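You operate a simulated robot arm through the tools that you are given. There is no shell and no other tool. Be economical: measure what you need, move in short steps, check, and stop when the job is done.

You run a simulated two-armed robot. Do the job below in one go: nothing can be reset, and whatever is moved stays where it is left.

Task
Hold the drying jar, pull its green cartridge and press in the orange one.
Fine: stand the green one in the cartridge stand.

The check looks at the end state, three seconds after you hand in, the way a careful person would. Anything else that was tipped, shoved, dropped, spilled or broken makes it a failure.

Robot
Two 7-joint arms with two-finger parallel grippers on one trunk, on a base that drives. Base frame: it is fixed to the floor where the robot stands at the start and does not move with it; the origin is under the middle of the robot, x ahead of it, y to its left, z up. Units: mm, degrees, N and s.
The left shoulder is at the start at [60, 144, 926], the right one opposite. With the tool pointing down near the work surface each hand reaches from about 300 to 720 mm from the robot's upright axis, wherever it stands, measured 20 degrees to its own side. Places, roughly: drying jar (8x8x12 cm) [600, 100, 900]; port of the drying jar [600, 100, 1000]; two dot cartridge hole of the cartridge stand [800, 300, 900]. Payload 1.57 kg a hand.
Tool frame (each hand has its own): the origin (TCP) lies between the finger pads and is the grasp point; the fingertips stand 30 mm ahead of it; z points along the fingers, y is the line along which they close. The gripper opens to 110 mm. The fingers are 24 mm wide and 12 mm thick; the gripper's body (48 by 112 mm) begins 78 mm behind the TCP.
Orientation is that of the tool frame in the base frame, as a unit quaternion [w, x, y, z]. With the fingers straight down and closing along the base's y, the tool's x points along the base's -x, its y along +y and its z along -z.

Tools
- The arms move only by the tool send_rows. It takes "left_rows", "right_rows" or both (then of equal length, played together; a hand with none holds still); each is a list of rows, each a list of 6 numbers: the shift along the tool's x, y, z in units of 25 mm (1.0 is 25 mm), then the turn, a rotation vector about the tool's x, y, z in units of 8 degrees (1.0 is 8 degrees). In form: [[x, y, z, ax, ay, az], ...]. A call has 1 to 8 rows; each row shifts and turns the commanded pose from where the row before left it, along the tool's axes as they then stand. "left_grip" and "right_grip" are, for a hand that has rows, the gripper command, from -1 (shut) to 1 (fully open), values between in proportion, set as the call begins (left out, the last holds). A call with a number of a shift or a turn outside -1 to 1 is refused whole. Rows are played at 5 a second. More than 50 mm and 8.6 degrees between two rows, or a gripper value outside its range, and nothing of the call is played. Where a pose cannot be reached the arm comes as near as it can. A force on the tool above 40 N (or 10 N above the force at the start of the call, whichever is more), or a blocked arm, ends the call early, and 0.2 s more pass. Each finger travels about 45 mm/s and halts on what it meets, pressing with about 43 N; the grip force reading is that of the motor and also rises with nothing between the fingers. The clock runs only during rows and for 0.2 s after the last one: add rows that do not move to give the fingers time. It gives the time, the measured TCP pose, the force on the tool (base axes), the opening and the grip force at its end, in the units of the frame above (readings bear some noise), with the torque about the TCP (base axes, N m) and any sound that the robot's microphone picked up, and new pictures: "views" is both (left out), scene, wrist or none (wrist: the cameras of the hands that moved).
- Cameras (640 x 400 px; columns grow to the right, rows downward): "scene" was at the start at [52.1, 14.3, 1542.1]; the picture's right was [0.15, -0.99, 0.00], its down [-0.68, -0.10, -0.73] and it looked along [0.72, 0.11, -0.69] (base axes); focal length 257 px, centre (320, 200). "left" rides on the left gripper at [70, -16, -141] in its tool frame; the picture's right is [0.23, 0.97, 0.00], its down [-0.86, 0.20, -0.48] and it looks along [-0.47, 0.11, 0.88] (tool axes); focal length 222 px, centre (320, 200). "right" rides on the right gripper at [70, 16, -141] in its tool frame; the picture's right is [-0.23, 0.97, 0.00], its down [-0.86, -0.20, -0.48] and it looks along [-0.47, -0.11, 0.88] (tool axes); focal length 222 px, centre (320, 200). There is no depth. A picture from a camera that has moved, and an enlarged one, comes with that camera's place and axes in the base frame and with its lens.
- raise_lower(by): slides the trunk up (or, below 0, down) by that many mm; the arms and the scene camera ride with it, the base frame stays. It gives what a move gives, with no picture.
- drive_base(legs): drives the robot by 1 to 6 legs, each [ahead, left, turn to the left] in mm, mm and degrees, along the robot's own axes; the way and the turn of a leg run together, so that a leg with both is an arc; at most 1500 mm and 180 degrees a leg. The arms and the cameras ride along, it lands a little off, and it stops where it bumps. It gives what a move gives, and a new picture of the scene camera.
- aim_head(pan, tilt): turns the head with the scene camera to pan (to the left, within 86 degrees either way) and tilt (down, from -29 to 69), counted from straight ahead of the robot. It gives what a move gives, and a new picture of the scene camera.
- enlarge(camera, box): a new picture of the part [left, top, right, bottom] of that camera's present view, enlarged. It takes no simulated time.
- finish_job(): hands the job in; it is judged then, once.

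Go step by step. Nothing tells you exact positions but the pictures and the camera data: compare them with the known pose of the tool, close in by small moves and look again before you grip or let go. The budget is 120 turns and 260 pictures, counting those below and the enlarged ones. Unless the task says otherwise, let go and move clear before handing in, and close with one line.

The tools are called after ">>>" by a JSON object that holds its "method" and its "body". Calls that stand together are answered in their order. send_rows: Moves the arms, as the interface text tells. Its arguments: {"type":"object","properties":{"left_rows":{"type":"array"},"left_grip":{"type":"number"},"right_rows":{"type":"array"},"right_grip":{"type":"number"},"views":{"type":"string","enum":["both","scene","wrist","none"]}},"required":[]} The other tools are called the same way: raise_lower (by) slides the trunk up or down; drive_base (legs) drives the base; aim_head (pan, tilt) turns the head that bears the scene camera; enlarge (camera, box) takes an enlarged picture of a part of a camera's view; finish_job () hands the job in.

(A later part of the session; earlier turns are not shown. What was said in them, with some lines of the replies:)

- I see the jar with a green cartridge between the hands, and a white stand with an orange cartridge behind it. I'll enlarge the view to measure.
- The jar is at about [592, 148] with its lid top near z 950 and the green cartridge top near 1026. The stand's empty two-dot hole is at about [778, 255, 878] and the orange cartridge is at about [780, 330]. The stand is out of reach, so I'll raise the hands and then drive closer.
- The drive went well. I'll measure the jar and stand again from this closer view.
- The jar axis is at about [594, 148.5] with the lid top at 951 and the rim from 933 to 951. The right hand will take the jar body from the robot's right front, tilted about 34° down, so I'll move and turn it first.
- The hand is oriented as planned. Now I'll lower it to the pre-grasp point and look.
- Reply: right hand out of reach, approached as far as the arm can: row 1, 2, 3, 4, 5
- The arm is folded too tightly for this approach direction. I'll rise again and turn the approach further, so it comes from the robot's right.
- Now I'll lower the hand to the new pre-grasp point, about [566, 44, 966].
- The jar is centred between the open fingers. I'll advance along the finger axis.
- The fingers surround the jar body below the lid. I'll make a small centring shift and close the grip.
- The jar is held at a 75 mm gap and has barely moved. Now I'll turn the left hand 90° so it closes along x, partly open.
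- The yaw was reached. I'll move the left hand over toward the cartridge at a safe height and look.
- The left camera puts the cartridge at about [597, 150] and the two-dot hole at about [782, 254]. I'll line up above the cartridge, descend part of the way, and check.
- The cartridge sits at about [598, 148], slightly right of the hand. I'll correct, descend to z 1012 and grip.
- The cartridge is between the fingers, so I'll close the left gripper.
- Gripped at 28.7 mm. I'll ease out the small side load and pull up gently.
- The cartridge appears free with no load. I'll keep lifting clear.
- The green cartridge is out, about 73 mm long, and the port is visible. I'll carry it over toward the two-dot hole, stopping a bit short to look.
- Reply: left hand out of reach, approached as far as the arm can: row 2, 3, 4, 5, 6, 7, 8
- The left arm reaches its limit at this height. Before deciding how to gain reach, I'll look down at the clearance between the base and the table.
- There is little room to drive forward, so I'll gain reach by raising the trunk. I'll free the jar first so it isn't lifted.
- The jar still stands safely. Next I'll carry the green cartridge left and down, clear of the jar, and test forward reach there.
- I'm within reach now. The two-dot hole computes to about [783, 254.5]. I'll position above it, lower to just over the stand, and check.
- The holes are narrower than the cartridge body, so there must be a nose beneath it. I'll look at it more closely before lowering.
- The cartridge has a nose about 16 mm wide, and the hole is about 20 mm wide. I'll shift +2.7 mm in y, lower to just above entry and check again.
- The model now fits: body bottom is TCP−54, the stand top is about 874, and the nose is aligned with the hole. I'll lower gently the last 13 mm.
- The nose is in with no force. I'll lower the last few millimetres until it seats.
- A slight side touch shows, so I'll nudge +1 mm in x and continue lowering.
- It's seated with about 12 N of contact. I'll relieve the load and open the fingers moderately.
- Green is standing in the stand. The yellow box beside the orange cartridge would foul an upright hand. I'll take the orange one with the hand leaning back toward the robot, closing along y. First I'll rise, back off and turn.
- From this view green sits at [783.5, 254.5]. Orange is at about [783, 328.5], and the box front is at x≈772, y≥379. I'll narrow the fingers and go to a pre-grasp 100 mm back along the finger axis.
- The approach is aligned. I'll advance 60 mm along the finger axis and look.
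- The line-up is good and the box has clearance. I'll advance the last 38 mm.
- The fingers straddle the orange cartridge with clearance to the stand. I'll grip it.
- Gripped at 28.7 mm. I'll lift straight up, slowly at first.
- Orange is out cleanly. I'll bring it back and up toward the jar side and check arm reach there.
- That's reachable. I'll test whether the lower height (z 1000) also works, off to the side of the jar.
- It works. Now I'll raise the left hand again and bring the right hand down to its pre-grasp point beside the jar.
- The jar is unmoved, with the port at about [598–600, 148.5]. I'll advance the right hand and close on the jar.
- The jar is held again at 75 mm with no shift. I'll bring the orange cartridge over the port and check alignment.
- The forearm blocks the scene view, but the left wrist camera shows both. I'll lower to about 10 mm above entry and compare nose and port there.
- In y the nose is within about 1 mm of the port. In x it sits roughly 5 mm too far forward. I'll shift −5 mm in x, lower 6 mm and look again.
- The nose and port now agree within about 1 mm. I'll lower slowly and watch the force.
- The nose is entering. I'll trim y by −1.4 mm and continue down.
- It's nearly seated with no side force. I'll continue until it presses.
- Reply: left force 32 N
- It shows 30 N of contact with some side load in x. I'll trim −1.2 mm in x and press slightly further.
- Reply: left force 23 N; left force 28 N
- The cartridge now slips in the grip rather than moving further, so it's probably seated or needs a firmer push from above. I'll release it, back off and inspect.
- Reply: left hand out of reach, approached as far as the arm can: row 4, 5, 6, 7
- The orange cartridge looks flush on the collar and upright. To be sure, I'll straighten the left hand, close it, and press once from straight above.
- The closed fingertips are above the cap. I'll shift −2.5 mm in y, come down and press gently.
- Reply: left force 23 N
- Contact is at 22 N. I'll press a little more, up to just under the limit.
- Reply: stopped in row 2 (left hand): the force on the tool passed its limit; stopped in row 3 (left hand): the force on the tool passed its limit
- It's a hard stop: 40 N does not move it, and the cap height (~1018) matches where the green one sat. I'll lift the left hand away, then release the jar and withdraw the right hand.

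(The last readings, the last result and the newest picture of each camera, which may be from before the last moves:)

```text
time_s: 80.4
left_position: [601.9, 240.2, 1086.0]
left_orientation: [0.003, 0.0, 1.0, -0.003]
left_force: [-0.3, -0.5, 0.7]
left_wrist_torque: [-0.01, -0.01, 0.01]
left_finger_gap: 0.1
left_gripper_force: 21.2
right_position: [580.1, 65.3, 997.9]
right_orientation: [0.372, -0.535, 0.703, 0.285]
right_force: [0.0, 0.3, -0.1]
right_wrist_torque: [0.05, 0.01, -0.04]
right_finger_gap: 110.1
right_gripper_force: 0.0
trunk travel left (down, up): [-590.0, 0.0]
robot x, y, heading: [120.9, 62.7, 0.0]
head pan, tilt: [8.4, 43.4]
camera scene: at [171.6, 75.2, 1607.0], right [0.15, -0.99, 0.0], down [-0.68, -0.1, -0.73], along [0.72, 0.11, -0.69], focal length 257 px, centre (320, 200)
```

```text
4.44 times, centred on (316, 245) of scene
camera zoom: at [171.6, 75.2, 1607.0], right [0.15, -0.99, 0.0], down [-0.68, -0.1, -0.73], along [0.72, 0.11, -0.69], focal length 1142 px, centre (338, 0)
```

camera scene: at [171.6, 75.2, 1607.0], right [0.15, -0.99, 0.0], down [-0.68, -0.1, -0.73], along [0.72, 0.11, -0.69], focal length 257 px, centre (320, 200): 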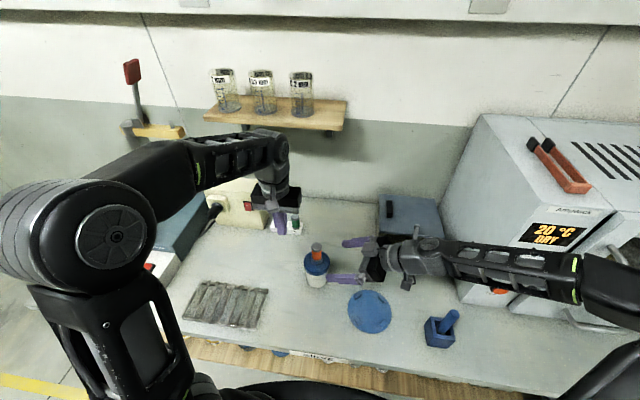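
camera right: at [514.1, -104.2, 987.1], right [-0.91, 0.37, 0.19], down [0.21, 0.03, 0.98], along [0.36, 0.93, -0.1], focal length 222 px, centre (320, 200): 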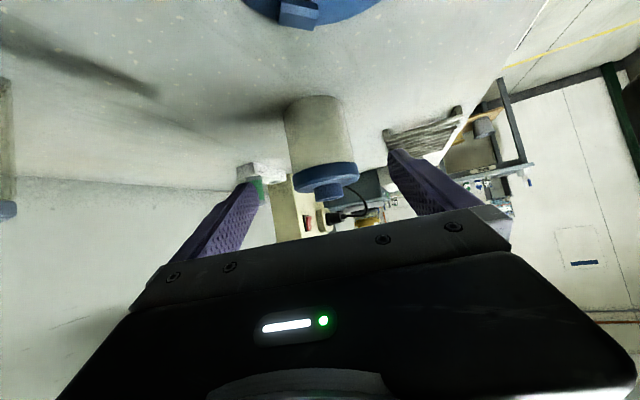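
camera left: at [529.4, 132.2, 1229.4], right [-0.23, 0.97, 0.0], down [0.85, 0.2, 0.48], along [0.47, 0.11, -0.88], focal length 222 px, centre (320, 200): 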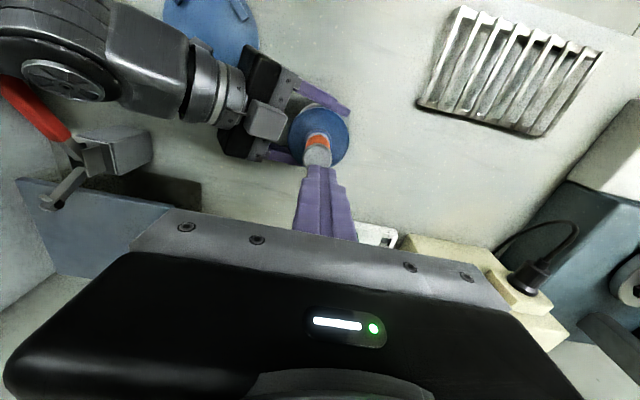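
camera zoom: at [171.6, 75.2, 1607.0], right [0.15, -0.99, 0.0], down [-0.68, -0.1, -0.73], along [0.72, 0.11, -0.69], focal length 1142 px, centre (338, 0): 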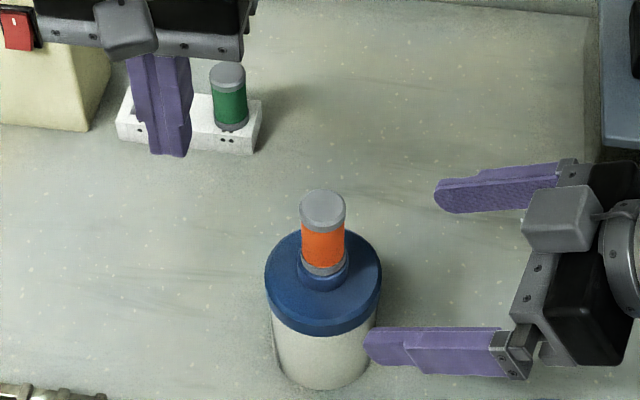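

The jar stands with orange seated and green upright in the stand. I'll draw the right hand a bit further clear before handing in.

>>> {"method": "send_rows", "body": {"right_rows": [[0, 0, -0.9, 0, 0, 0], [0, 0, -0.9, 0, 0, 0], [0, 0, -0.9, 0, 0, 0], [0, 0, 0, 0, 0, 0]], "views": "none"}}

>>> {"method": "enlarge", "body": {"camera": "scene", "box": [240, 190, 400, 300]}}

```text
time_s: 81.4
left_position: [602.0, 240.0, 1085.8]
left_orientation: [0.004, 0.001, 1.0, -0.003]
left_force: [0.7, -0.3, -1.1]
left_wrist_torque: [0.03, 0.03, -0.01]
left_finger_gap: 0.0
left_gripper_force: 21.7
right_position: [564.1, 12.9, 1036.5]
right_orientation: [0.372, -0.536, 0.702, 0.285]
right_force: [0.9, -0.4, 0.1]
right_wrist_torque: [0.01, 0.02, -0.01]
right_finger_gap: 109.9
right_gripper_force: 0.1
trunk travel left (down, up): [-590.0, 0.0]
robot x, y, heading: [116.1, 62.8, 0.1]
head pan, tilt: [8.4, 43.4]
```

```text
3.64 times, centred on (320, 245) of scene
camera zoom: at [171.7, 75.0, 1607.0], right [0.15, -0.99, 0.0], down [-0.68, -0.1, -0.73], along [0.72, 0.11, -0.69], focal length 934 px, centre (320, 36)
```

zoom: 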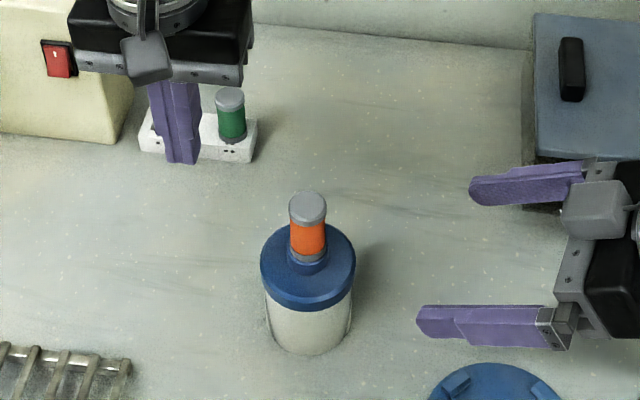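

Everything is in place and both hands are clear, so I'm handing in.

>>> {"method": "finish_job", "body": {}}

```text
The job is handed in.
```

The orange cartridge is pressed fully into the drying jar, the green one stands in the two-dot hole of the stand, and both hands are clear.
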